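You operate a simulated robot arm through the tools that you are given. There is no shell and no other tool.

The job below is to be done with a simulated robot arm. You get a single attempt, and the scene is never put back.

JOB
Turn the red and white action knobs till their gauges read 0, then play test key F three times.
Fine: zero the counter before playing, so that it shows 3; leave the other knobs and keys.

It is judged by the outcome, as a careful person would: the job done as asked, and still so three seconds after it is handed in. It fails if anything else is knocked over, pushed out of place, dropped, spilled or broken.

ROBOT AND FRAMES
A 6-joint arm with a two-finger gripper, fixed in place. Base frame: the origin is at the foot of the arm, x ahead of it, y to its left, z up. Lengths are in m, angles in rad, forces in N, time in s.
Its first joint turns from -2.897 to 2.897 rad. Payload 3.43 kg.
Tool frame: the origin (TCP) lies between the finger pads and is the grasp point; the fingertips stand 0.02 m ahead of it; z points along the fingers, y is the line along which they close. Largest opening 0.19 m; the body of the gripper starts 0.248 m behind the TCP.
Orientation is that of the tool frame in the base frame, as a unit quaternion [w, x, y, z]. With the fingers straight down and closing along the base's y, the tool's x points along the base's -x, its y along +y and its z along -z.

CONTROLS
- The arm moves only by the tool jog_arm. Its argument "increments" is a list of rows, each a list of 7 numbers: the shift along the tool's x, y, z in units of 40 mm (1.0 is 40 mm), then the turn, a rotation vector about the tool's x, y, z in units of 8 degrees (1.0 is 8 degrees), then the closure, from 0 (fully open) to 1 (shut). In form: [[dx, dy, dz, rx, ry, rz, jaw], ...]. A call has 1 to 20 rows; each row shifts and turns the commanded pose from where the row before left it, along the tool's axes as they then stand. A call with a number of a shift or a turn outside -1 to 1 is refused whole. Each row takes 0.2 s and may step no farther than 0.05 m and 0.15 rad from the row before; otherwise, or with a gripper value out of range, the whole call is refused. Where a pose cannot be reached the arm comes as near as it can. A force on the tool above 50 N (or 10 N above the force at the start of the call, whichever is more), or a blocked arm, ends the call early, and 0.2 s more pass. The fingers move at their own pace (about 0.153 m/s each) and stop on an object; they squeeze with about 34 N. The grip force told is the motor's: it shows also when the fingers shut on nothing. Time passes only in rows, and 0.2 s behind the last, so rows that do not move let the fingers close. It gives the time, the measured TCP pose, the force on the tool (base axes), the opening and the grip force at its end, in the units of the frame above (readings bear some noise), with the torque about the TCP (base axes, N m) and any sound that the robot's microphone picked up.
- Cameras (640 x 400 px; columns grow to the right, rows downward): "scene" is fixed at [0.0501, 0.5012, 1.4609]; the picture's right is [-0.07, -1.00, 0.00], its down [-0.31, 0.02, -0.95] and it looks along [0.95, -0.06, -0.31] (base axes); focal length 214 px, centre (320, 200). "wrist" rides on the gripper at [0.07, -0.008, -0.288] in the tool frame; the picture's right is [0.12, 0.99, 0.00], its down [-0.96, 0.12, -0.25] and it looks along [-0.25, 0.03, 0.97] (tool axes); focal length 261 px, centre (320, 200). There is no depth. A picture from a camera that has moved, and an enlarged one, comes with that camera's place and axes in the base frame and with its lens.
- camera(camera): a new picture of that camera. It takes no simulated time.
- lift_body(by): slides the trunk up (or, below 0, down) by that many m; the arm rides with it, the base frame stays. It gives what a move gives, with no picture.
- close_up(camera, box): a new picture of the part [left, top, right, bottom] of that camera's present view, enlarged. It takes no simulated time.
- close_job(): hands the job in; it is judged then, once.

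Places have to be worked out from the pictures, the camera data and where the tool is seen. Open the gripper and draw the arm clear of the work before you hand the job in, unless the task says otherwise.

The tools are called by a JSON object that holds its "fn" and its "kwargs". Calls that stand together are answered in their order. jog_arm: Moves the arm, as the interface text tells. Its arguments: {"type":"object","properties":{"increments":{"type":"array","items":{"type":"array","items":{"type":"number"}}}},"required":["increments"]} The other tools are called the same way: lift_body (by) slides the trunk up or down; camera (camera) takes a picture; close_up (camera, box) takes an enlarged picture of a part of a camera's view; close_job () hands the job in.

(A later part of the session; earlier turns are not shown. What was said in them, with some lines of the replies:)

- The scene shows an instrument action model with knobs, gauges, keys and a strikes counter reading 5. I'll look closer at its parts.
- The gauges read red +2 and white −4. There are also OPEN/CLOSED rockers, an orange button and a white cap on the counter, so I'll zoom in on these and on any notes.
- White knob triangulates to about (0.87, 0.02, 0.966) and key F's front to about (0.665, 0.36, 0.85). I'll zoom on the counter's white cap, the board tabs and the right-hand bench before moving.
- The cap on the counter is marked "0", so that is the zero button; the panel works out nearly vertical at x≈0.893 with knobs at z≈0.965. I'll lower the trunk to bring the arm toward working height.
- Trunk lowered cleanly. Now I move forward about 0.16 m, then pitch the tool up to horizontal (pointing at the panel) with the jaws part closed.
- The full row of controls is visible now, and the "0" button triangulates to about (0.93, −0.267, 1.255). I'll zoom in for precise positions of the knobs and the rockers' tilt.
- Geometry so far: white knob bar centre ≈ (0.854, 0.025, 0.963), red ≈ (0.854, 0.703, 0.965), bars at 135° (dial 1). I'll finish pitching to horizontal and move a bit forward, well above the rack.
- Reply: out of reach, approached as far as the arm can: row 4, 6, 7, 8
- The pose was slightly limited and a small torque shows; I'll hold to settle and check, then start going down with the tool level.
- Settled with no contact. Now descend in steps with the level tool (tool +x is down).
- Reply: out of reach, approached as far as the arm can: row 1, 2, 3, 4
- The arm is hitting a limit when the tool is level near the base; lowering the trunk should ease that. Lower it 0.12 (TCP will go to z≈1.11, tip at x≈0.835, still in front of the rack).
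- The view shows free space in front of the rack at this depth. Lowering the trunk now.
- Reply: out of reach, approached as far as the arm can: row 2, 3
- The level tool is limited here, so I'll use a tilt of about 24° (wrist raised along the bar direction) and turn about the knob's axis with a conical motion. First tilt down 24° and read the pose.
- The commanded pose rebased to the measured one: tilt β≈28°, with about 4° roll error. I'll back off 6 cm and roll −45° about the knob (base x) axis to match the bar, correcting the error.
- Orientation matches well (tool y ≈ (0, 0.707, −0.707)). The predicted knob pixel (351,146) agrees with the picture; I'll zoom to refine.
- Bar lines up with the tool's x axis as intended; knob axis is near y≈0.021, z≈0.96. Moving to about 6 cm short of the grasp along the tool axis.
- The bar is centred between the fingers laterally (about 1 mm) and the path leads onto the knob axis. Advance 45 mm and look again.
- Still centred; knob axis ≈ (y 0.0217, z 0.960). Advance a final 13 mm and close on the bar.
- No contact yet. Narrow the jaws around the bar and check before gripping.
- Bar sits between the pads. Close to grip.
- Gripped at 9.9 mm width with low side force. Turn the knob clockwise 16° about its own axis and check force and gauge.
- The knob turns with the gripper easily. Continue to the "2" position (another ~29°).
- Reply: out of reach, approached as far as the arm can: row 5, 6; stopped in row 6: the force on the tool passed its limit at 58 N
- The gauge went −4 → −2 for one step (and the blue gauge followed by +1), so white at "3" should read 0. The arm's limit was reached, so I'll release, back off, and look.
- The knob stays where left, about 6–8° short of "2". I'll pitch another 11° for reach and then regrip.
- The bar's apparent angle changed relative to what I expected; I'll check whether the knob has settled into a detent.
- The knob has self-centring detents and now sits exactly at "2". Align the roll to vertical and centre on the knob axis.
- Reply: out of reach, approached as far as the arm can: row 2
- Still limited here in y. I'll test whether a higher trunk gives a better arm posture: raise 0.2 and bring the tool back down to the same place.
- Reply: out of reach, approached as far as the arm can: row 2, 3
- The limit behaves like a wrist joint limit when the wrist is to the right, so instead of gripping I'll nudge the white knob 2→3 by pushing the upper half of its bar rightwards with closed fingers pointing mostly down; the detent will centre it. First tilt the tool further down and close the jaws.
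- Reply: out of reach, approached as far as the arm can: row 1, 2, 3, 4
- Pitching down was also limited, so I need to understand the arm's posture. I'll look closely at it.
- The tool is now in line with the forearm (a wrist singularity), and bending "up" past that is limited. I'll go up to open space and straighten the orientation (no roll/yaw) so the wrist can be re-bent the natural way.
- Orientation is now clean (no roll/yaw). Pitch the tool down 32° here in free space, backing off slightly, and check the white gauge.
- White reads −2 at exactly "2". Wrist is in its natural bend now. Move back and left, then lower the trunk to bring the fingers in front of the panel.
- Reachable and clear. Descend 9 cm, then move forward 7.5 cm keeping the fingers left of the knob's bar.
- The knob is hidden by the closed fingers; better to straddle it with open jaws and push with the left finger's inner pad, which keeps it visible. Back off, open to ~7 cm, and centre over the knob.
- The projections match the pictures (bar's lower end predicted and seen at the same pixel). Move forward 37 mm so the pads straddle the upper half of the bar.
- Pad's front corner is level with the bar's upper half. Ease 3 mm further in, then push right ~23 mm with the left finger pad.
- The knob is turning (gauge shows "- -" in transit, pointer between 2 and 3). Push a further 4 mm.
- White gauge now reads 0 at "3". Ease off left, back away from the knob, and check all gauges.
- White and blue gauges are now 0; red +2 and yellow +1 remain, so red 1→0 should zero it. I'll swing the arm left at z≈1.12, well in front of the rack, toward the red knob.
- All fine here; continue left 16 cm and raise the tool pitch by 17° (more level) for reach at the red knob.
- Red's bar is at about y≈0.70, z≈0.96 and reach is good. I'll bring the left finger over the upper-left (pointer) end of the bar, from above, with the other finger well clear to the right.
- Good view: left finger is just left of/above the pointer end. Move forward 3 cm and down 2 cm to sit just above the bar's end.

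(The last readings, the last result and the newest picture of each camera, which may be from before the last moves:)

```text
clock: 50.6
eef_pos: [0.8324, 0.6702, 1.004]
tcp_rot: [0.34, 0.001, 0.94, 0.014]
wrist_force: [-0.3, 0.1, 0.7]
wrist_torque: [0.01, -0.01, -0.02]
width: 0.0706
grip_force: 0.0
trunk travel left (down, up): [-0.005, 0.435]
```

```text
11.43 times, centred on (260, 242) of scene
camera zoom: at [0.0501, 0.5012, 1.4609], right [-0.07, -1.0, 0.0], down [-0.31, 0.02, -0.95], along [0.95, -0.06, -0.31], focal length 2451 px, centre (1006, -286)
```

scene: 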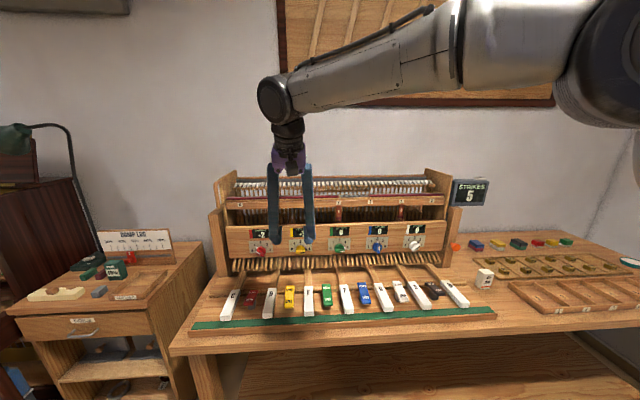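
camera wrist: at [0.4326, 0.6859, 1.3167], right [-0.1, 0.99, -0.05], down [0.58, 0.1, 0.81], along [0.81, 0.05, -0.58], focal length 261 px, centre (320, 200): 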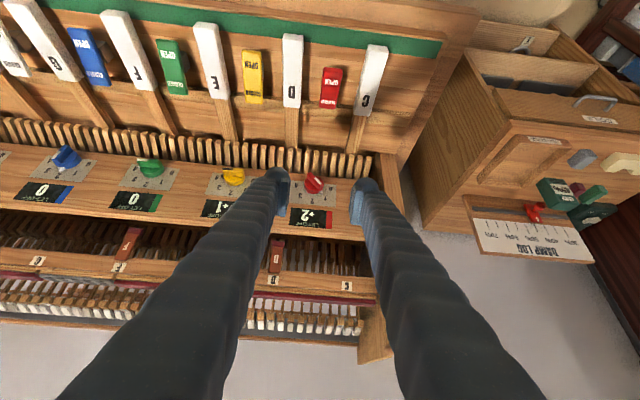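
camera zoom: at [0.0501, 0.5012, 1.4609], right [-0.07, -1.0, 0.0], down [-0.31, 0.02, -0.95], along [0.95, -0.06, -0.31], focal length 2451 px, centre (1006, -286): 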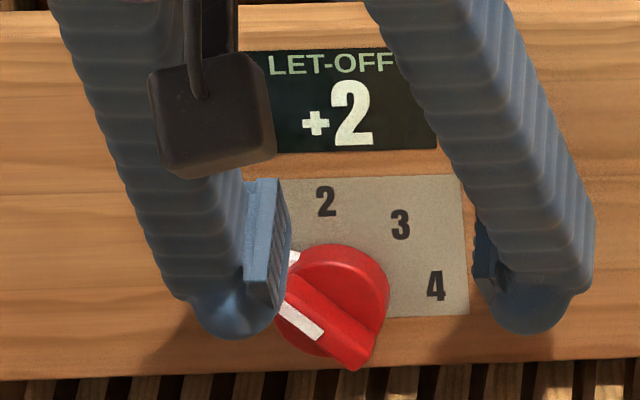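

Now push down gently in steps on the bar's left end and watch.

{"fn": "jog_arm", "kwargs": {"increments": [[0.08, 0, 0.096, 0, 0, 0, 0.63], [0.08, 0, 0.096, 0, 0, 0, 0.63], [0.08, 0, 0.096, 0, 0, 0, 0.63], [0, 0, 0, 0, 0, 0, 0.63]]}}

{"fn": "close_up", "kwargs": {"camera": "wrist", "box": [240, 140, 420, 252]}}

{"fn": "close_up", "kwargs": {"camera": "scene", "box": [236, 225, 284, 260]}}

```text
clock: 51.6
eef_pos: [0.8334, 0.6713, 0.988]
tcp_rot: [0.34, -0.001, 0.94, 0.014]
wrist_force: [0.0, 0.2, 0.3]
wrist_torque: [-0.01, 0.0, 0.0]
width: 0.0703
grip_force: 0.1
trunk travel left (down, up): [-0.005, 0.435]
```

```text
3.56 times, centred on (330, 196) of wrist
camera zoom: at [0.5942, 0.6548, 1.1642], right [-0.1, 0.99, -0.05], down [0.58, 0.1, 0.81], along [0.81, 0.05, -0.59], focal length 927 px, centre (284, 214)
```

zoom: 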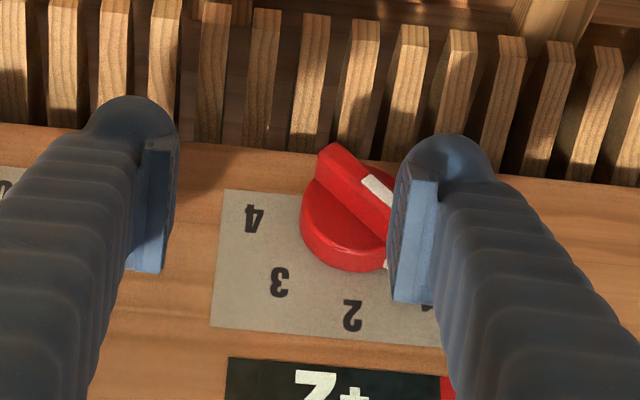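

```text
11.43 times, centred on (260, 242) of scene
camera zoom: at [0.0501, 0.5012, 1.4609], right [-0.07, -1.0, 0.0], down [-0.31, 0.02, -0.95], along [0.95, -0.06, -0.31], focal length 2451 px, centre (1006, -286)
```

zoom: 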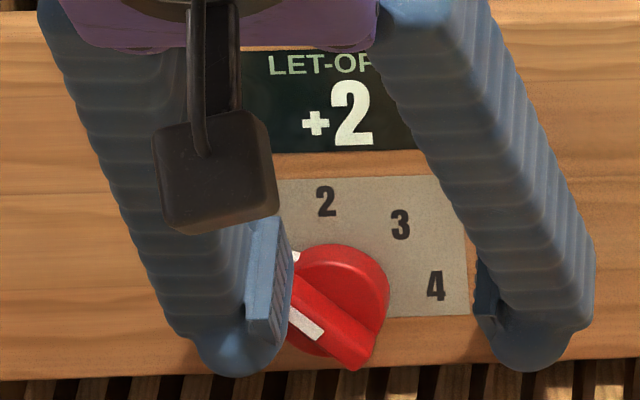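

No contact yet, as predicted. Continue down 10 mm.

{"fn": "jog_arm", "kwargs": {"increments": [[0.053, 0, 0.064, 0, 0, 0, 0.63], [0.053, 0, 0.064, 0, 0, 0, 0.63], [0.053, 0, 0.064, 0, 0, 0, 0.63], [0, 0, 0, 0, 0, 0, 0.63]]}}

{"fn": "close_up", "kwargs": {"camera": "wrist", "box": [240, 140, 420, 252]}}

{"fn": "close_up", "kwargs": {"camera": "scene", "box": [236, 225, 284, 260]}}

```text
clock: 52.6
eef_pos: [0.8319, 0.6719, 0.9801]
tcp_rot: [0.341, -0.001, 0.94, 0.016]
wrist_force: [-4.6, 5.8, 11.1]
wrist_torque: [0.43, -0.11, 0.3]
width: 0.0743
grip_force: 2.3
trunk travel left (down, up): [-0.005, 0.435]
```

```text
3.56 times, centred on (330, 196) of wrist
camera zoom: at [0.5932, 0.6555, 1.1557], right [-0.1, 0.99, -0.05], down [0.58, 0.1, 0.81], along [0.81, 0.06, -0.58], focal length 927 px, centre (284, 214)
```

zoom: 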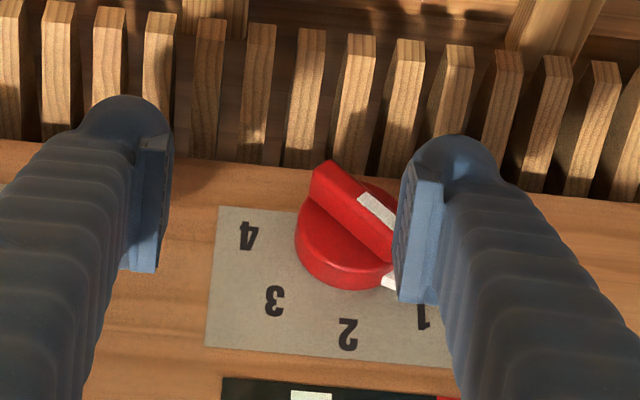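

```text
11.43 times, centred on (260, 242) of scene
camera zoom: at [0.0501, 0.5012, 1.4609], right [-0.07, -1.0, 0.0], down [-0.31, 0.02, -0.95], along [0.95, -0.06, -0.31], focal length 2451 px, centre (1006, -286)
```

zoom: 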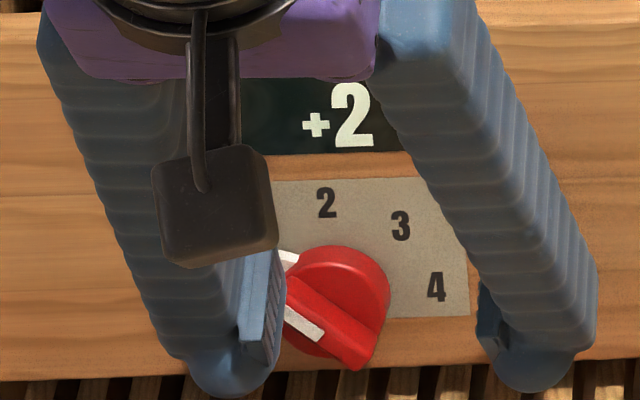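

It touched the bar's end but is wedging off to the left. Raise, shift 10 mm to the right, and push down again.

{"fn": "jog_arm", "kwargs": {"increments": [[-0.256, 0, -0.307, 0, 0, 0, 0.63], [0, -0.25, 0, 0, 0, 0, 0.63], [0.128, 0, 0.153, 0, 0, 0, 0.63], [0.08, 0, 0.096, 0, 0, 0, 0.63], [0, 0, 0, 0, 0, 0, 0.63]]}}

{"fn": "close_up", "kwargs": {"camera": "wrist", "box": [240, 140, 420, 252]}}

{"fn": "close_up", "kwargs": {"camera": "scene", "box": [236, 225, 284, 260]}}

```text
clock: 53.8
eef_pos: [0.8317, 0.6615, 0.9804]
tcp_rot: [0.34, -0.001, 0.94, 0.015]
wrist_force: [0.4, 0.4, 0.2]
wrist_torque: [-0.03, 0.04, 0.03]
width: 0.07
grip_force: 0.0
trunk travel left (down, up): [-0.005, 0.435]
```

```text
3.56 times, centred on (330, 196) of wrist
camera zoom: at [0.5939, 0.6451, 1.1566], right [-0.1, 0.99, -0.05], down [0.58, 0.1, 0.81], along [0.81, 0.05, -0.59], focal length 927 px, centre (284, 214)
```

zoom: 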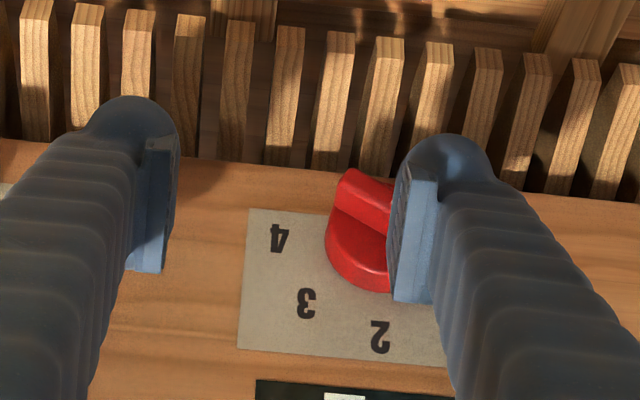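

```text
11.43 times, centred on (260, 242) of scene
camera zoom: at [0.0501, 0.5012, 1.4609], right [-0.07, -1.0, 0.0], down [-0.31, 0.02, -0.95], along [0.95, -0.06, -0.31], focal length 2451 px, centre (1006, -286)
```

zoom: 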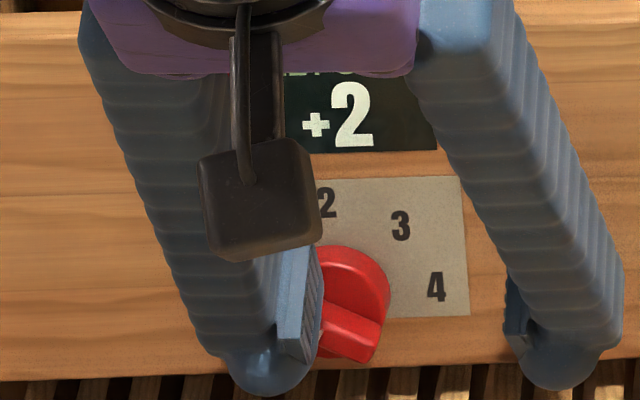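

No contact force yet; continue down 10 mm.

{"fn": "jog_arm", "kwargs": {"increments": [[0.053, 0, 0.064, 0, 0, 0, 0.63], [0.053, 0, 0.064, 0, 0, 0, 0.63], [0.053, 0, 0.064, 0, 0, 0, 0.63], [0, 0, 0, 0, 0, 0, 0.63]]}}

{"fn": "close_up", "kwargs": {"camera": "wrist", "box": [240, 140, 420, 252]}}

{"fn": "close_up", "kwargs": {"camera": "scene", "box": [236, 225, 284, 260]}}

```text
clock: 54.8
eef_pos: [0.8306, 0.6623, 0.9737]
tcp_rot: [0.341, -0.001, 0.94, 0.017]
wrist_force: [-8.8, -0.1, 13.1]
wrist_torque: [0.49, -0.22, 0.56]
width: 0.0712
grip_force: 0.5
trunk travel left (down, up): [-0.005, 0.435]
```

```text
3.56 times, centred on (330, 196) of wrist
camera zoom: at [0.5925, 0.6456, 1.1488], right [-0.1, 0.99, -0.05], down [0.58, 0.1, 0.81], along [0.81, 0.06, -0.58], focal length 927 px, centre (284, 214)
```

zoom: 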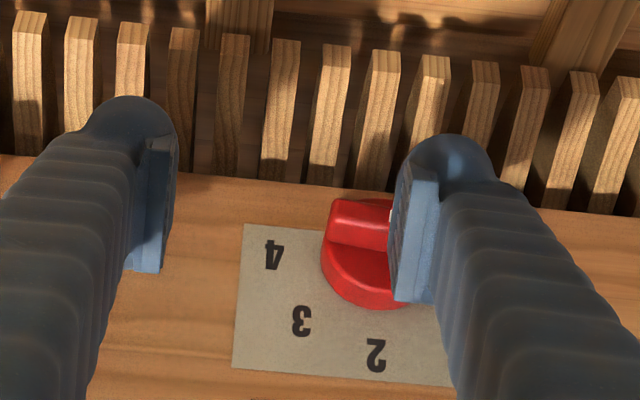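

```text
11.43 times, centred on (260, 242) of scene
camera zoom: at [0.0501, 0.5012, 1.4609], right [-0.07, -1.0, 0.0], down [-0.31, 0.02, -0.95], along [0.95, -0.06, -0.31], focal length 2451 px, centre (1006, -286)
```

zoom: 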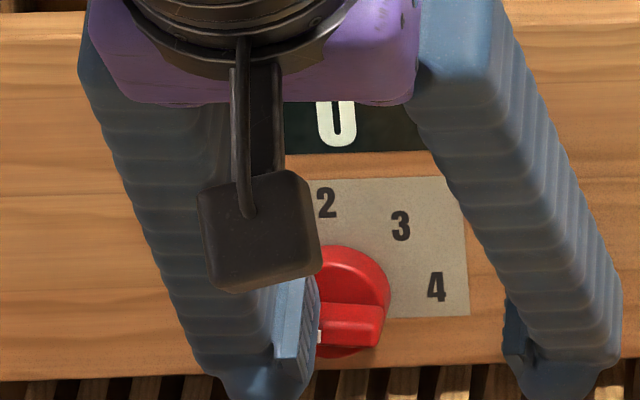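

The bar is now horizontal and the red gauge shows 0. Lift off straight up, then back away.

{"fn": "jog_arm", "kwargs": {"increments": [[-0.25, 0, -0.3, 0, 0, 0, 0.63], [-0.4, 0, -0.48, 0, 0, 0, 0.63], [0.576, 0, -0.481, 0, 0, 0, 0.63], [0.768, 0, -0.641, 0, 0, 0, 0.63], [0.768, 0, -0.641, 0, 0, 0, 0.63], [-0.641, 0, -0.767, 0, 0, 0, 0.63], [-0.641, 0, -0.767, 0, 0, 0, 0.63], [0.768, 0, -0.641, 0, 0, 0, 0.63]]}}

{"fn": "camera", "kwargs": {"camera": "wrist"}}

{"fn": "close_up", "kwargs": {"camera": "scene", "box": [220, 170, 500, 330]}}

```text
clock: 56.6
eef_pos: [0.6813, 0.6543, 1.0926]
tcp_rot: [0.34, 0.0, 0.94, 0.015]
wrist_force: [-1.0, 0.4, 0.0]
wrist_torque: [0.03, 0.07, 0.05]
width: 0.07
grip_force: 0.0
trunk travel left (down, up): [-0.005, 0.435]
```

```text
taken
camera wrist: at [0.4435, 0.6393, 1.2681], right [-0.1, 0.99, -0.05], down [0.58, 0.1, 0.81], along [0.81, 0.05, -0.59], focal length 261 px, centre (320, 200)
```

wrist: 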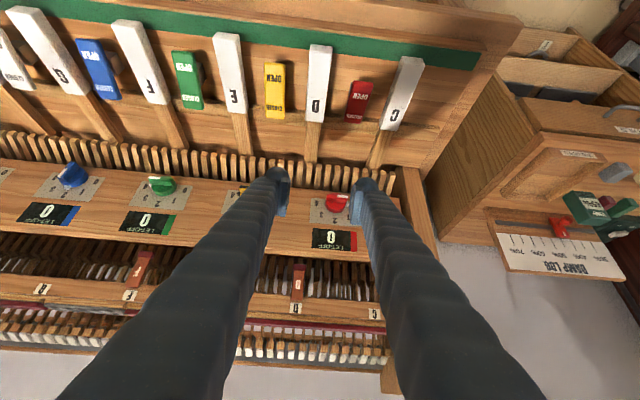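

```text
2.29 times, centred on (360, 250) of scene
camera zoom: at [0.0501, 0.5012, 1.4609], right [-0.07, -1.0, 0.0], down [-0.31, 0.02, -0.95], along [0.95, -0.06, -0.31], focal length 490 px, centre (229, 86)
```

zoom: 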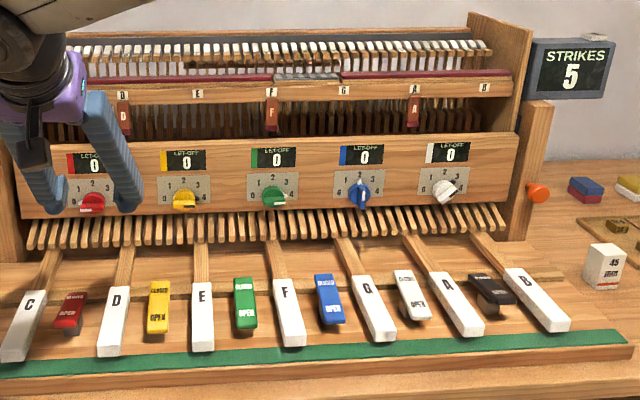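

All five gauges now read 0; the strikes counter still shows 5. Next I zero the counter: raise the trunk, steepen the tool, close the jaws and sweep right toward the "0" button at about (0.935, −0.27, 1.255).

{"fn": "lift_body", "kwargs": {"by": 0.2}}

{"fn": "jog_arm", "kwargs": {"increments": [[0, -0.5, 0, 0, 0.72, 0, 1.0], [0, -0.5, 0, 0, 0.72, 0, 1.0], [0, -0.5, 0, 0, 0.72, 0, 1.0], [0, -1, 0, 0, 0, 0, 1.0], [0, -1, 0, 0, 0, 0, 1.0], [0, -1, 0, 0, 0, 0, 1.0], [0, -1, 0, 0, 0, 0, 1.0], [0, -1, 0, 0, 0, 0, 1.0], [0, -1, 0, 0, 0, 0, 1.0], [0, -1, 0, 0, 0, 0, 1.0], [0, -1, 0, 0, 0, 0, 1.0], [0, -1, 0, 0, 0, 0, 1.0], [0, -1, 0, 0, 0, 0, 1.0], [0, -1, 0, 0, 0, 0, 1.0], [0, -1, 0, 0, 0, 0, 1.0]]}}

```text
clock: 58.8
eef_pos: [0.6817, 0.6559, 1.2917]
tcp_rot: [0.341, -0.001, 0.94, 0.014]
wrist_force: [-0.4, -0.3, 0.4]
wrist_torque: [0.0, 0.02, -0.04]
width: 0.0701
grip_force: 0.1
trunk travel left (down, up): [-0.205, 0.235]
```

```text
clock: 62.0
eef_pos: [0.6864, 0.1136, 1.2757]
tcp_rot: [0.195, -0.003, 0.981, 0.014]
wrist_force: [-0.2, 0.3, -0.5]
wrist_torque: [0.0, -0.01, 0.0]
width: 0.0002
grip_force: 34.2
trunk travel left (down, up): [-0.205, 0.235]
```

Continue right to y≈−0.27 while rising to z≈1.345.

{"fn": "jog_arm", "kwargs": {"increments": [[-0.067, -0.96, -0.16, 0, 0, 0, 1.0], [-0.067, -0.96, -0.16, 0, 0, 0, 1.0], [-0.067, -0.96, -0.16, 0, 0, 0, 1.0], [-0.067, -0.96, -0.16, 0, 0, 0, 1.0], [-0.067, -0.96, -0.16, 0, 0, 0, 1.0], [-0.067, -0.96, -0.16, 0, 0, 0, 1.0], [-0.067, -0.96, -0.16, 0, 0, 0, 1.0], [-0.067, -0.96, -0.16, 0, 0, 0, 1.0], [-0.067, -0.96, -0.16, 0, 0, 0, 1.0], [-0.067, -0.96, -0.16, 0, 0, 0, 1.0], [0, 0, 0, 0, 0, 0, 1.0]]}}

{"fn": "camera", "kwargs": {"camera": "wrist"}}

{"fn": "camera", "kwargs": {"camera": "scene"}}

```text
clock: 64.4
eef_pos: [0.6917, -0.2706, 1.3359]
tcp_rot: [0.195, -0.002, 0.981, 0.014]
wrist_force: [0.3, 0.1, 0.1]
wrist_torque: [0.06, 0.0, 0.03]
width: 0.0
grip_force: 34.2
trunk travel left (down, up): [-0.205, 0.235]
```

```text
taken
camera wrist: at [0.5162, -0.2873, 1.5741], right [-0.12, 0.99, -0.02], down [0.79, 0.11, 0.6], along [0.6, 0.06, -0.8], focal length 261 px, centre (320, 200)
```

wrist: 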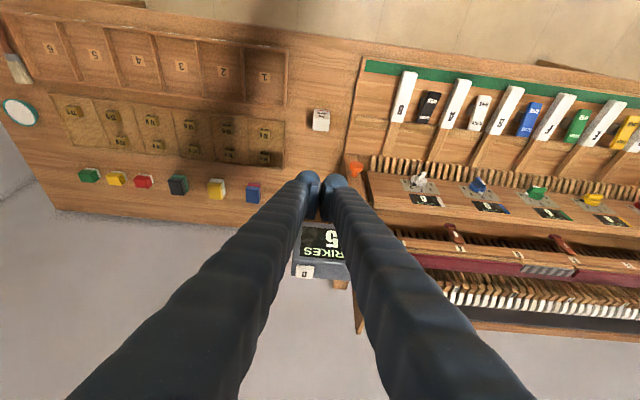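

```text
taken
```

scene: 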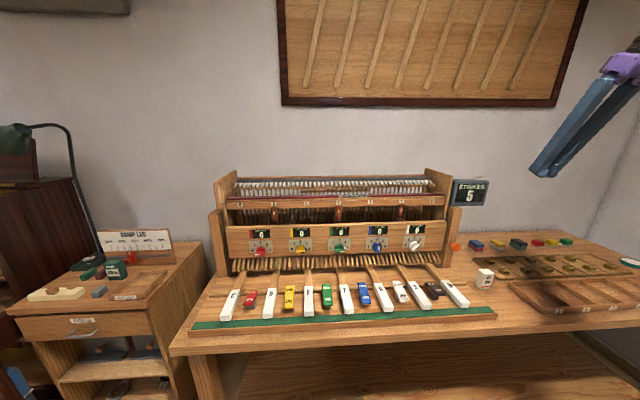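

The "0" button projects to about (0.93, −0.27, 1.255), straight ahead. Zoom for its extent.

{"fn": "close_up", "kwargs": {"camera": "wrist", "box": [280, 210, 360, 290]}}

```text
5.00 times, centred on (320, 250) of wrist
camera zoom: at [0.5162, -0.2873, 1.5741], right [-0.12, 0.99, -0.02], down [0.79, 0.11, 0.6], along [0.6, 0.06, -0.8], focal length 1303 px, centre (320, -50)
```

zoom: 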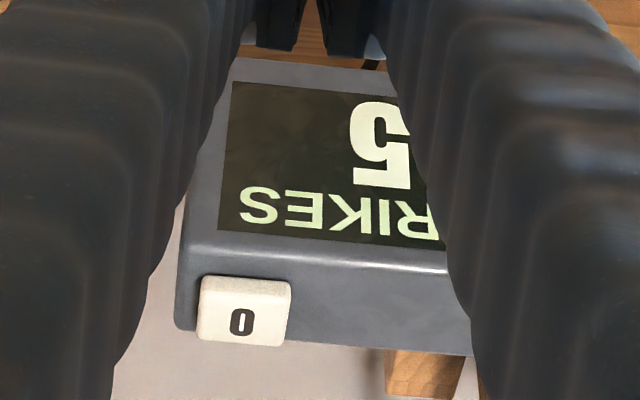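

Button is ~37 mm wide, centred at y≈−0.271. Move forward to above it at a safe height.

{"fn": "jog_arm", "kwargs": {"increments": [[-0.84, 0, 0.35, 0, 0, 0, 1.0], [-0.84, 0, 0.35, 0, 0, 0, 1.0], [-0.84, 0, 0.35, 0, 0, 0, 1.0], [-0.84, 0, 0.35, 0, 0, 0, 1.0], [-0.84, 0, 0.35, 0, 0, 0, 1.0], [-0.84, 0, 0.35, 0, 0, 0, 1.0], [-0.84, 0, 0.35, 0, 0, 0, 1.0], [0, 0, 0, 0, 0, 0, 1.0]]}}

{"fn": "camera", "kwargs": {"camera": "wrist"}}

{"fn": "close_up", "kwargs": {"camera": "scene", "box": [420, 110, 540, 210]}}

```text
clock: 66.2
eef_pos: [0.9453, -0.2666, 1.3362]
tcp_rot: [0.195, -0.002, 0.981, 0.015]
wrist_force: [-0.3, -0.7, -0.1]
wrist_torque: [-0.05, -0.09, 0.01]
width: 0.0
grip_force: 33.8
trunk travel left (down, up): [-0.205, 0.235]
```

```text
taken
camera wrist: at [0.7698, -0.2837, 1.5749], right [-0.12, 0.99, -0.02], down [0.79, 0.11, 0.6], along [0.6, 0.06, -0.8], focal length 261 px, centre (320, 200)
```

wrist: 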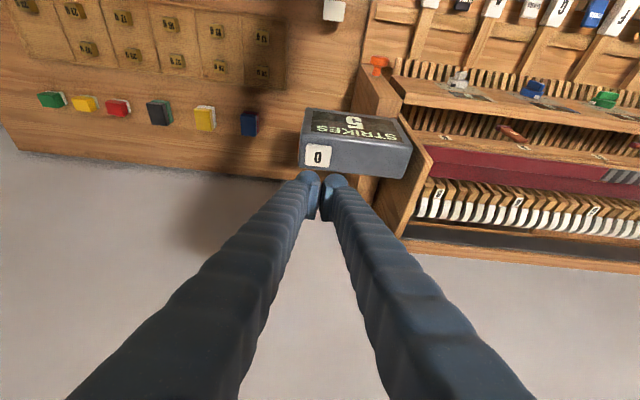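

```text
4.00 times, centred on (480, 160) of scene
camera zoom: at [0.0501, 0.5012, 1.4609], right [-0.07, -1.0, 0.0], down [-0.31, 0.02, -0.95], along [0.95, -0.06, -0.31], focal length 858 px, centre (-320, 360)
```

zoom: 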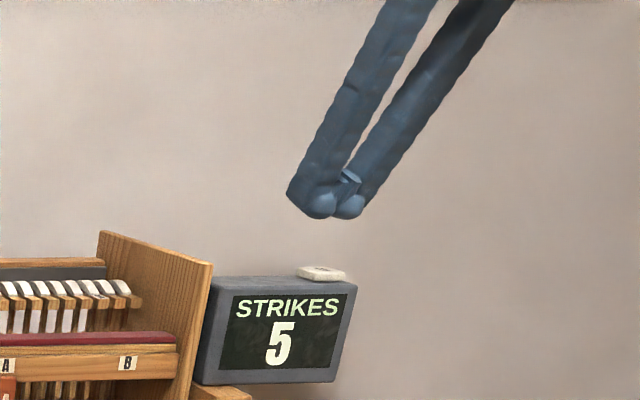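

Refined button top ≈ (0.937, −0.2715, 1.249); the fingertips' lowest edge is nearly over it. Descend 5 cm, then look.

{"fn": "jog_arm", "kwargs": {"increments": [[0.24, -0.06, 0.577, 0, 0, 0, 1.0], [0.24, -0.06, 0.577, 0, 0, 0, 1.0], [0, 0, 0, 0, 0, 0, 1.0]]}}

{"fn": "close_up", "kwargs": {"camera": "scene", "box": [445, 150, 509, 190]}}

{"fn": "close_up", "kwargs": {"camera": "wrist", "box": [260, 110, 400, 210]}}

```text
clock: 67.0
eef_pos: [0.9456, -0.2706, 1.2841]
tcp_rot: [0.195, -0.001, 0.981, 0.014]
wrist_force: [0.1, -0.3, -0.1]
wrist_torque: [0.01, 0.0, 0.02]
width: 0.0
grip_force: 33.9
trunk travel left (down, up): [-0.205, 0.235]
```

```text
10.00 times, centred on (477, 170) of scene
camera zoom: at [0.0501, 0.5012, 1.4609], right [-0.07, -1.0, 0.0], down [-0.31, 0.02, -0.95], along [0.95, -0.06, -0.31], focal length 2145 px, centre (-1250, 500)
```

zoom: 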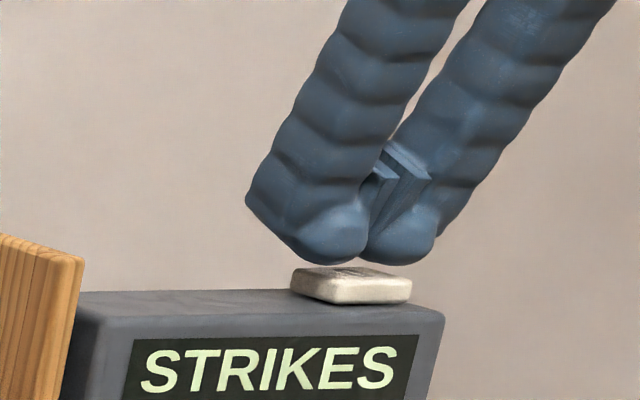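

```text
4.00 times, centred on (330, 160) of wrist
camera zoom: at [0.7713, -0.2877, 1.5235], right [-0.12, 0.99, -0.02], down [0.79, 0.11, 0.6], along [0.6, 0.06, -0.8], focal length 1043 px, centre (280, 360)
```

zoom: 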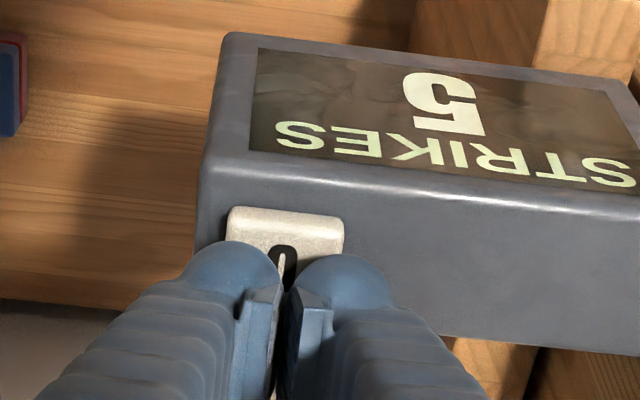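

Fingers are centred over the button with a few mm gap. Press down in small steps.

{"fn": "jog_arm", "kwargs": {"increments": [[0.029, 0, 0.069, 0, 0, 0, 1.0], [0.029, 0, 0.069, 0, 0, 0, 1.0], [0.029, 0, 0.069, 0, 0, 0, 1.0]]}}

{"fn": "close_up", "kwargs": {"camera": "scene", "box": [445, 160, 509, 210]}}

```text
clock: 67.8
eef_pos: [0.9463, -0.2719, 1.2765]
tcp_rot: [0.195, -0.003, 0.981, 0.015]
wrist_force: [0.8, -1.8, 4.2]
wrist_torque: [-0.1, 0.0, 0.04]
width: 0.0
grip_force: 34.0
trunk travel left (down, up): [-0.205, 0.235]
heard: click
```

```text
8.00 times, centred on (477, 185) of scene
camera zoom: at [0.0501, 0.5012, 1.4609], right [-0.07, -1.0, 0.0], down [-0.31, 0.02, -0.95], along [0.95, -0.06, -0.31], focal length 1716 px, centre (-936, 320)
```

zoom: 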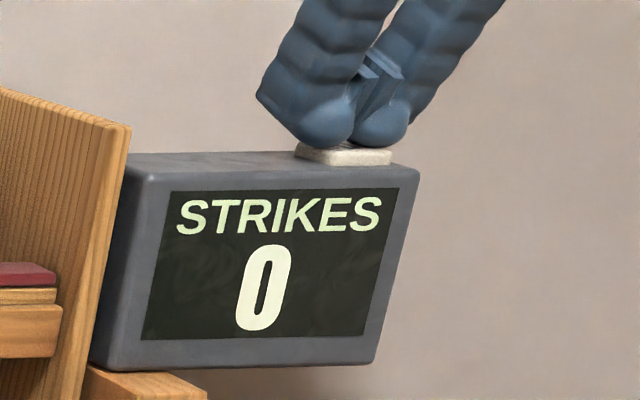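

Counter reads 0 with a click. Lift off and back away, then sweep left toward key F.

{"fn": "jog_arm", "kwargs": {"increments": [[-0.384, 0, -0.923, 0, 0, 0, 1.0], [-0.384, 0, -0.923, 0, 0, 0, 1.0], [0.84, 0, -0.35, 0, 0, 0, 1.0], [0.84, 0, -0.35, 0, 0, 0, 1.0], [0.84, 0, -0.35, 0, 0, 0, 1.0], [0.84, 0, -0.35, 0, 0, 0, 1.0], [0.84, 0, -0.35, 0, 0, 0, 1.0], [0.84, 0, -0.35, 0, 0, 0, 1.0], [0.84, 0, -0.35, 0, 0, 0, 1.0]]}}

{"fn": "jog_arm", "kwargs": {"increments": [[0, 1, 0, 0, 0, 0, 1.0], [0, 1, 0, 0, 0, 0, 1.0], [0, 1, 0, 0, 0, 0, 1.0], [0, 1, 0, 0, 0, 0, 1.0], [0, 1, 0, 0, 0, 0, 1.0], [0, 1, 0, 0, 0, 0, 1.0], [0, 1, 0, 0, 0, 0, 1.0], [0, 1, 0, 0, 0, 0, 1.0], [0, 1, 0, 0, 0, 0, 1.0], [0, 1, 0, 0, 0, 0, 1.0], [0, 1, 0, 0, 0, 0, 1.0], [0, 1, 0, 0, 0, 0, 1.0], [0, 1, 0, 0, 0, 0, 1.0], [0, 1, 0, 0, 0, 0, 1.0], [0, 1, 0, 0, 0, 0, 1.0], [0, 0.8, 0, 0, 0, 0, 1.0]]}}

{"fn": "camera", "kwargs": {"camera": "wrist"}}

{"fn": "camera", "kwargs": {"camera": "scene"}}

```text
clock: 69.8
eef_pos: [0.6907, -0.2768, 1.3581]
tcp_rot: [0.195, -0.002, 0.981, 0.014]
wrist_force: [0.0, -0.5, 0.8]
wrist_torque: [-0.05, -0.01, -0.02]
width: 0.0
grip_force: 33.4
trunk travel left (down, up): [-0.205, 0.235]
```

```text
clock: 73.2
eef_pos: [0.6859, 0.3554, 1.3739]
tcp_rot: [0.195, -0.001, 0.981, 0.015]
wrist_force: [-0.2, -0.4, -0.6]
wrist_torque: [-0.04, 0.05, -0.04]
width: 0.0002
grip_force: 33.8
trunk travel left (down, up): [-0.205, 0.235]
```

```text
taken
camera wrist: at [0.5108, 0.3393, 1.6117], right [-0.12, 0.99, -0.02], down [0.79, 0.11, 0.6], along [0.6, 0.06, -0.8], focal length 261 px, centre (320, 200)
```

wrist: 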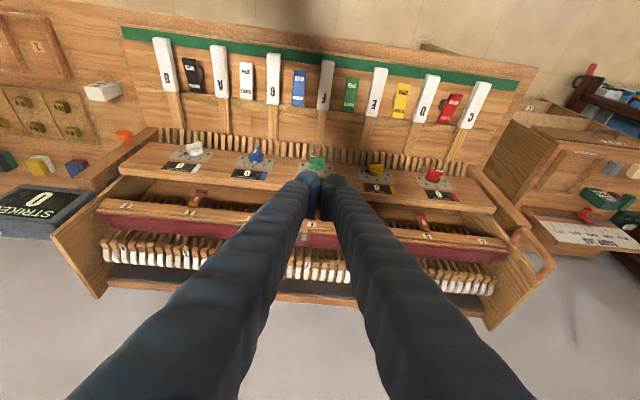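

```text
taken
```

scene: 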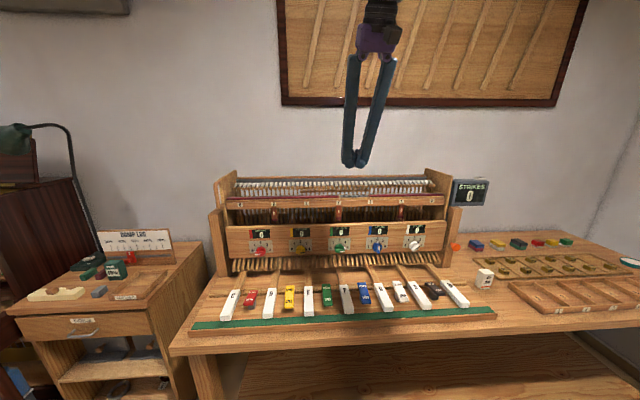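

Counter still shows 0 and all gauges 0. Key F's cap spans x≈0.64–0.755 at y≈0.360; I'll lower the trunk and come down to just above it.

{"fn": "lift_body", "kwargs": {"by": -0.2}}

{"fn": "jog_arm", "kwargs": {"increments": [[0.6, 0.1, 0.77, 0, 0, 0, 1.0], [0.5, 0, 0.85, 0, 0, 0, 1.0], [0.384, 0, 0.923, 0, 0, 0, 1.0], [0.384, 0, 0.923, 0, 0, 0, 1.0], [0.384, 0, 0.923, 0, 0, 0, 1.0], [0, 0, 0, 0, 0, 0, 1.0]]}}

{"fn": "camera", "kwargs": {"camera": "wrist"}}

{"fn": "camera", "kwargs": {"camera": "scene"}}

```text
clock: 75.4
eef_pos: [0.6844, 0.3552, 1.1738]
tcp_rot: [0.195, -0.002, 0.981, 0.014]
wrist_force: [-0.3, 0.3, 0.0]
wrist_torque: [-0.02, 0.01, 0.01]
width: 0.0
grip_force: 34.3
trunk travel left (down, up): [-0.005, 0.435]
```

```text
clock: 76.8
eef_pos: [0.6671, 0.3652, 0.9782]
tcp_rot: [0.196, -0.003, 0.98, 0.015]
wrist_force: [0.8, 0.2, 0.2]
wrist_torque: [-0.02, 0.02, -0.02]
width: 0.0002
grip_force: 34.0
trunk travel left (down, up): [-0.005, 0.435]
```

```text
taken
camera wrist: at [0.4917, 0.3487, 1.2166], right [-0.12, 0.99, -0.02], down [0.79, 0.11, 0.6], along [0.6, 0.06, -0.8], focal length 261 px, centre (320, 200)
```

wrist: 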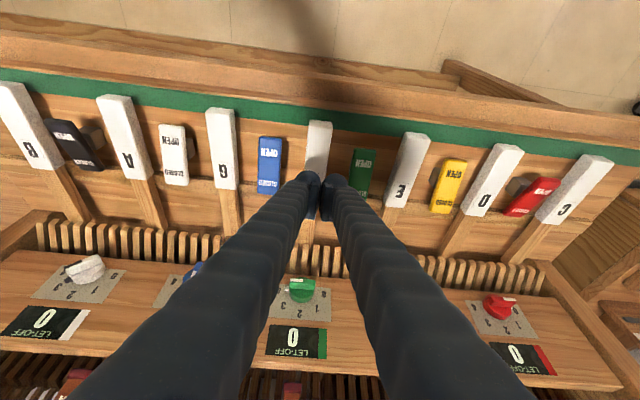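

```text
taken
```

scene: 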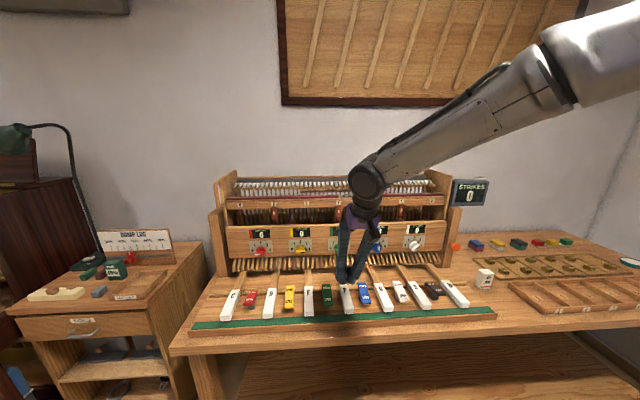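

F key is centred at y≈0.359 with the front end at x≈0.632. Trim 6 mm right, 7 mm back, and descend to about 1 cm above the key.

{"fn": "jog_arm", "kwargs": {"increments": [[0.16, -0.15, -0.067, 0, 0, 0, 1.0], [0.384, 0, 0.923, 0, 0, 0, 1.0], [0.384, 0, 0.923, 0, 0, 0, 1.0], [0, 0, 0, 0, 0, 0, 1.0]]}}

{"fn": "close_up", "kwargs": {"camera": "scene", "box": [310, 260, 390, 320]}}

{"fn": "close_up", "kwargs": {"camera": "wrist", "box": [240, 110, 400, 210]}}

```text
clock: 77.8
eef_pos: [0.661, 0.361, 0.8976]
tcp_rot: [0.196, -0.003, 0.981, 0.014]
wrist_force: [0.1, 1.5, -0.5]
wrist_torque: [-0.05, -0.01, -0.03]
width: 0.0
grip_force: 34.2
trunk travel left (down, up): [-0.005, 0.435]
```

```text
6.67 times, centred on (350, 290) of scene
camera zoom: at [0.0501, 0.5012, 1.4609], right [-0.07, -1.0, 0.0], down [-0.31, 0.02, -0.95], along [0.95, -0.06, -0.31], focal length 1430 px, centre (120, -400)
```

zoom: 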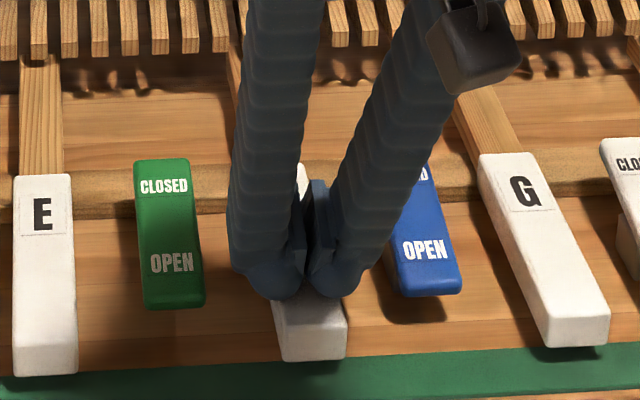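

```text
4.00 times, centred on (320, 160) of wrist
camera zoom: at [0.4855, 0.3455, 1.1358], right [-0.12, 0.99, -0.02], down [0.79, 0.11, 0.6], along [0.6, 0.06, -0.8], focal length 1043 px, centre (320, 360)
```

zoom: 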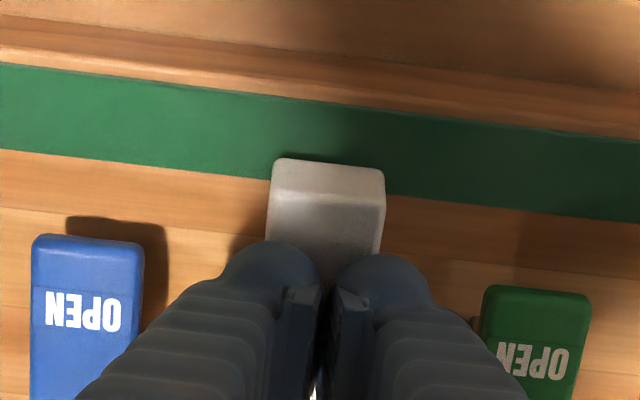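

Fingers are centred on F's front. Shift 1 cm toward the front edge, then press down slowly watching force and sound.

{"fn": "jog_arm", "kwargs": {"increments": [[0.23, -0.05, -0.096, 0, 0, 0, 1.0], [0.096, 0, 0.231, 0, 0, 0, 1.0], [0.048, 0, 0.115, 0, 0, 0, 1.0], [0, 0, 0, 0, 0, 0, 1.0]]}}

{"fn": "close_up", "kwargs": {"camera": "scene", "box": [310, 260, 390, 320]}}

```text
clock: 78.8
eef_pos: [0.6505, 0.3598, 0.8845]
tcp_rot: [0.196, -0.002, 0.981, 0.014]
wrist_force: [-3.1, -0.8, 11.7]
wrist_torque: [-0.16, 0.11, 0.03]
width: 0.0001
grip_force: 33.6
trunk travel left (down, up): [-0.005, 0.435]
heard: click
```

```text
6.67 times, centred on (350, 290) of scene
camera zoom: at [0.0501, 0.5012, 1.4609], right [-0.07, -1.0, 0.0], down [-0.31, 0.02, -0.95], along [0.95, -0.06, -0.31], focal length 1430 px, centre (120, -400)
```

zoom: 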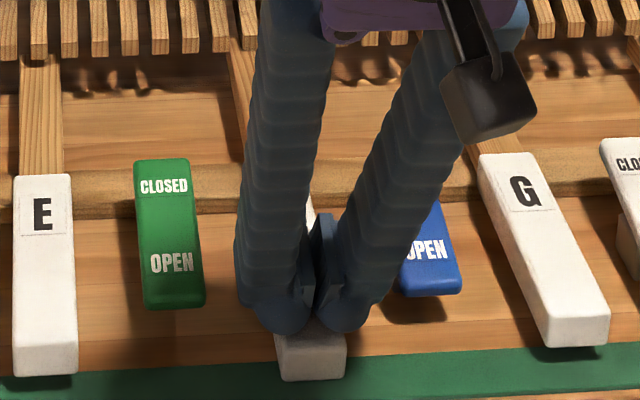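

A click and 11.7 N: the key is down. Check the counter, then release.

{"fn": "close_up", "kwargs": {"camera": "scene", "box": [445, 165, 509, 215]}}

{"fn": "jog_arm", "kwargs": {"increments": [[-0.2, 0, -0.48, 0, 0, 0, 1.0], [-0.2, 0, -0.48, 0, 0, 0, 1.0], [0, 0, 0, 0, 0, 0, 1.0], [0, 0, 0, 0, 0, 0, 1.0]]}}

{"fn": "close_up", "kwargs": {"camera": "scene", "box": [445, 165, 509, 215]}}

{"fn": "close_up", "kwargs": {"camera": "scene", "box": [220, 170, 500, 330]}}

```text
8.00 times, centred on (477, 190) of scene
camera zoom: at [0.0501, 0.5012, 1.4609], right [-0.07, -1.0, 0.0], down [-0.31, 0.02, -0.95], along [0.95, -0.06, -0.31], focal length 1716 px, centre (-936, 280)
```

zoom: 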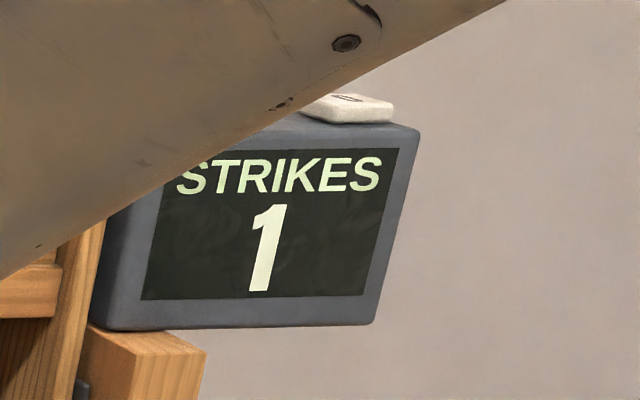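

```text
clock: 79.8
eef_pos: [0.6523, 0.3586, 0.9229]
tcp_rot: [0.194, -0.002, 0.981, 0.014]
wrist_force: [-0.4, -0.2, 0.3]
wrist_torque: [0.03, -0.01, 0.01]
width: 0.0001
grip_force: 34.2
trunk travel left (down, up): [-0.005, 0.435]
```

```text
8.00 times, centred on (477, 190) of scene
camera zoom: at [0.0501, 0.5012, 1.4609], right [-0.07, -1.0, 0.0], down [-0.31, 0.02, -0.95], along [0.95, -0.06, -0.31], focal length 1716 px, centre (-936, 280)
```

zoom: 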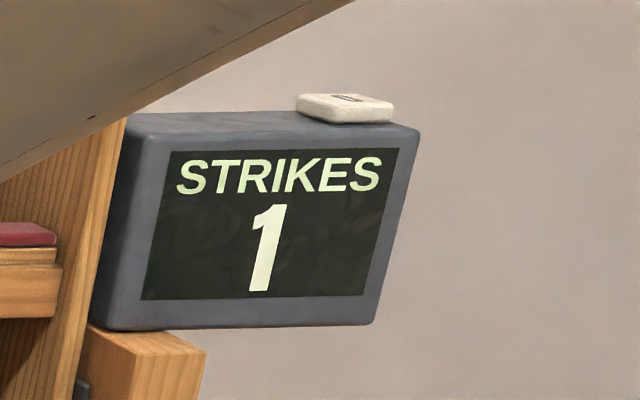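

```text
2.29 times, centred on (360, 250) of scene
camera zoom: at [0.0501, 0.5012, 1.4609], right [-0.07, -1.0, 0.0], down [-0.31, 0.02, -0.95], along [0.95, -0.06, -0.31], focal length 490 px, centre (229, 86)
```

zoom: 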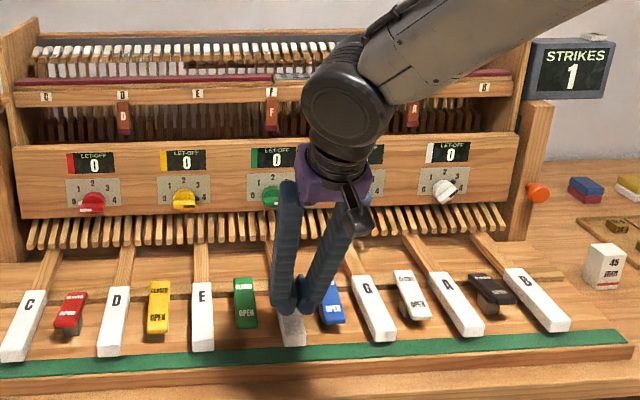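

Counter shows 1 and the gauges stay 0. Second press, with the same stroke, then release.

{"fn": "jog_arm", "kwargs": {"increments": [[0.2, 0, 0.48, 0, 0, 0, 1.0], [0.15, 0, 0.36, 0, 0, 0, 1.0], [0.05, 0, 0.12, 0, 0, 0, 1.0], [0, 0, 0, 0, 0, 0, 1.0], [-0.2, 0, -0.48, 0, 0, 0, 1.0], [-0.2, 0, -0.48, 0, 0, 0, 1.0], [0, 0, 0, 0, 0, 0, 1.0], [0, 0, 0, 0, 0, 0, 1.0]]}}

{"fn": "close_up", "kwargs": {"camera": "scene", "box": [445, 165, 509, 215]}}

```text
clock: 81.6
eef_pos: [0.6516, 0.3581, 0.9247]
tcp_rot: [0.195, -0.002, 0.981, 0.015]
wrist_force: [0.0, 0.2, 0.8]
wrist_torque: [0.06, -0.01, 0.0]
width: 0.0002
grip_force: 33.6
trunk travel left (down, up): [-0.005, 0.435]
heard: click
```

```text
8.00 times, centred on (477, 190) of scene
camera zoom: at [0.0501, 0.5012, 1.4609], right [-0.07, -1.0, 0.0], down [-0.31, 0.02, -0.95], along [0.95, -0.06, -0.31], focal length 1716 px, centre (-936, 280)
```

zoom: 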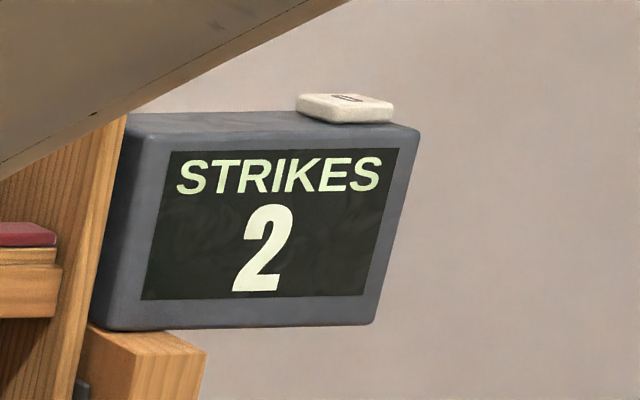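

Counter shows 2. Third and last press, then release.

{"fn": "jog_arm", "kwargs": {"increments": [[0.2, 0, 0.48, 0, 0, 0, 1.0], [0.15, 0, 0.36, 0, 0, 0, 1.0], [0.05, 0, 0.12, 0, 0, 0, 1.0], [0, 0, 0, 0, 0, 0, 1.0], [-0.2, 0, -0.48, 0, 0, 0, 1.0], [-0.2, 0, -0.48, 0, 0, 0, 1.0], [0, 0, 0, 0, 0, 0, 1.0], [0, 0, 0, 0, 0, 0, 1.0]]}}

{"fn": "close_up", "kwargs": {"camera": "scene", "box": [445, 165, 509, 215]}}

```text
clock: 83.4
eef_pos: [0.6515, 0.3584, 0.9244]
tcp_rot: [0.195, -0.002, 0.981, 0.014]
wrist_force: [0.1, -0.3, 0.6]
wrist_torque: [0.03, 0.01, 0.01]
width: 0.0
grip_force: 33.8
trunk travel left (down, up): [-0.005, 0.435]
heard: click
```

```text
8.00 times, centred on (477, 190) of scene
camera zoom: at [0.0501, 0.5012, 1.4609], right [-0.07, -1.0, 0.0], down [-0.31, 0.02, -0.95], along [0.95, -0.06, -0.31], focal length 1716 px, centre (-936, 280)
```

zoom: 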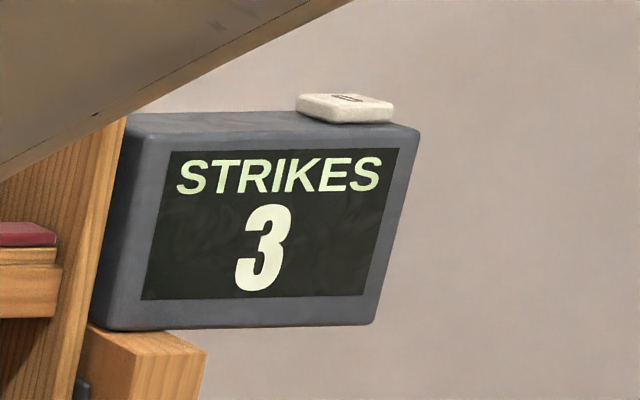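

Counter shows 3. Now raise the arm well clear, open the gripper up there, and check the whole scene.

{"fn": "jog_arm", "kwargs": {"increments": [[-0.384, 0, -0.923, 0, 0, 0, 1.0], [-0.384, 0, -0.923, 0, 0, 0, 1.0], [-0.384, 0, -0.923, 0, 0, 0, 1.0], [-0.384, 0, -0.923, 0, 0, 0, 1.0], [-0.384, 0, -0.923, 0, 0, 0, 1.0], [0, 0, 0, 0, 0, 0, 1.0]]}}

{"fn": "lift_body", "kwargs": {"by": 0.4}}

{"fn": "jog_arm", "kwargs": {"increments": [[0.5, 0, -0.2, 0, 0, 0, 0.5], [0, 0, 0, 0, 0, 0, 0.0], [0, 0, 0, 0, 0, 0, 0.0], [0, 0, 0, 0, 0, 0, 0.0]]}}

{"fn": "camera", "kwargs": {"camera": "scene"}}

{"fn": "close_up", "kwargs": {"camera": "scene", "box": [220, 170, 500, 330]}}

{"fn": "close_up", "kwargs": {"camera": "scene", "box": [240, 215, 450, 290]}}

```text
clock: 84.8
eef_pos: [0.6532, 0.3499, 1.1238]
tcp_rot: [0.195, -0.001, 0.981, 0.015]
wrist_force: [0.2, 0.0, -0.5]
wrist_torque: [0.06, 0.0, 0.0]
width: 0.0
grip_force: 34.5
trunk travel left (down, up): [-0.005, 0.435]
```

```text
clock: 88.6
eef_pos: [0.6521, 0.3529, 1.5235]
tcp_rot: [0.196, -0.002, 0.981, 0.014]
wrist_force: [-0.4, 0.1, 0.1]
wrist_torque: [0.01, 0.03, 0.01]
width: 0.0
grip_force: 34.2
trunk travel left (down, up): [-0.405, 0.035]
```

```text
clock: 89.6
eef_pos: [0.6321, 0.3525, 1.5245]
tcp_rot: [0.195, -0.002, 0.981, 0.015]
wrist_force: [0.1, -0.3, -0.4]
wrist_torque: [-0.03, 0.05, 0.01]
width: 0.1899
grip_force: 0.0
trunk travel left (down, up): [-0.405, 0.035]
```

```text
taken
```

scene: 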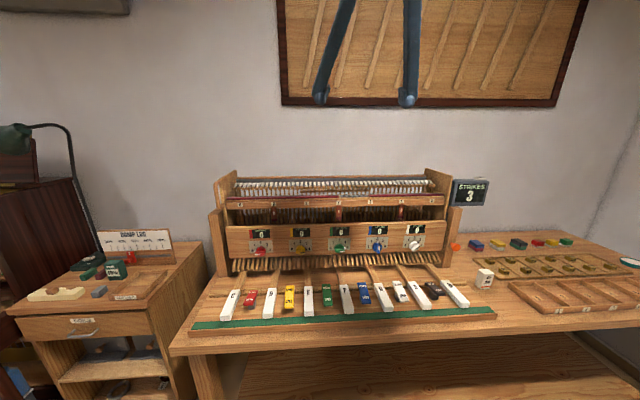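

```text
2.29 times, centred on (360, 250) of scene
camera zoom: at [0.0501, 0.5012, 1.4609], right [-0.07, -1.0, 0.0], down [-0.31, 0.02, -0.95], along [0.95, -0.06, -0.31], focal length 490 px, centre (229, 86)
```

zoom: 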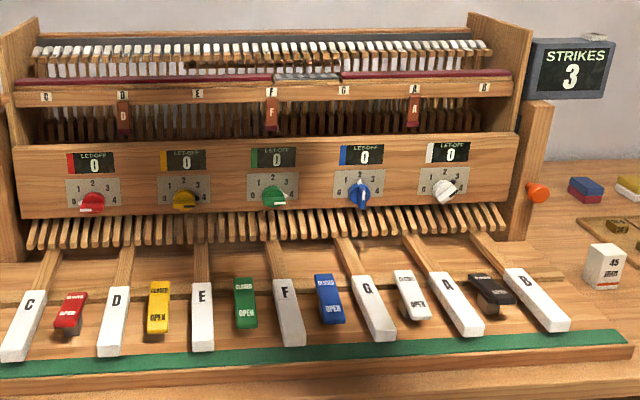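

```text
3.05 times, centred on (345, 252) of scene
camera zoom: at [0.0501, 0.5012, 1.4609], right [-0.07, -1.0, 0.0], down [-0.31, 0.02, -0.95], along [0.95, -0.06, -0.31], focal length 654 px, centre (244, 40)
```

zoom: 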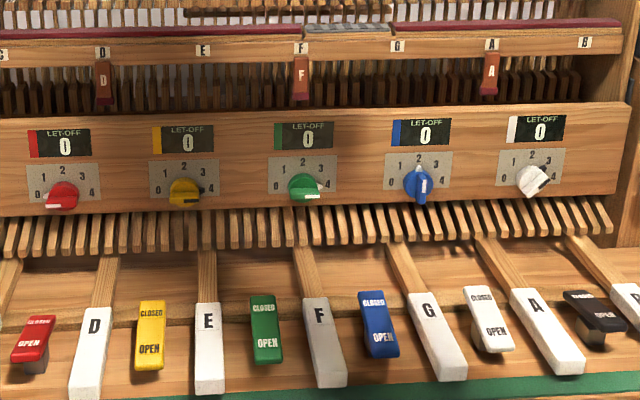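

Red and white gauges read 0, the counter shows 3, key F is back up, the other knobs, keys and rockers are as they were, and the arm is clear with the gripper open. Handing in.

{"fn": "close_job", "kwargs": {}}

```text
The job is handed in.
```

The job is done and handed in. The red and white gauges read 0, and the counter shows 3 after three presses of key F, having been zeroed first.

- **Red knob:** I turned it from dial 1 to 0, and its gauge went from +2 to 0.
- **White knob:** I turned it from dial 1 to 3, and its gauge went from −4 to 0. On the first grip the arm reached its limit at 58 N and that move stopped early. I released the knob and finished by pushing its bar, and saw no damage.
- **Yellow and blue gauges:** I didn't touch these knobs, but their gauges changed when I turned the neighbouring ones. Yellow went from +1 to 0 and blue from −2 to 0.
- **Counter:** I pressed the "0" button and it went from 5 to 0. It then showed 1, 2 and 3, one click per press of F.

At the final check nothing else looked moved, the gripper was open and the arm was clear of the work.
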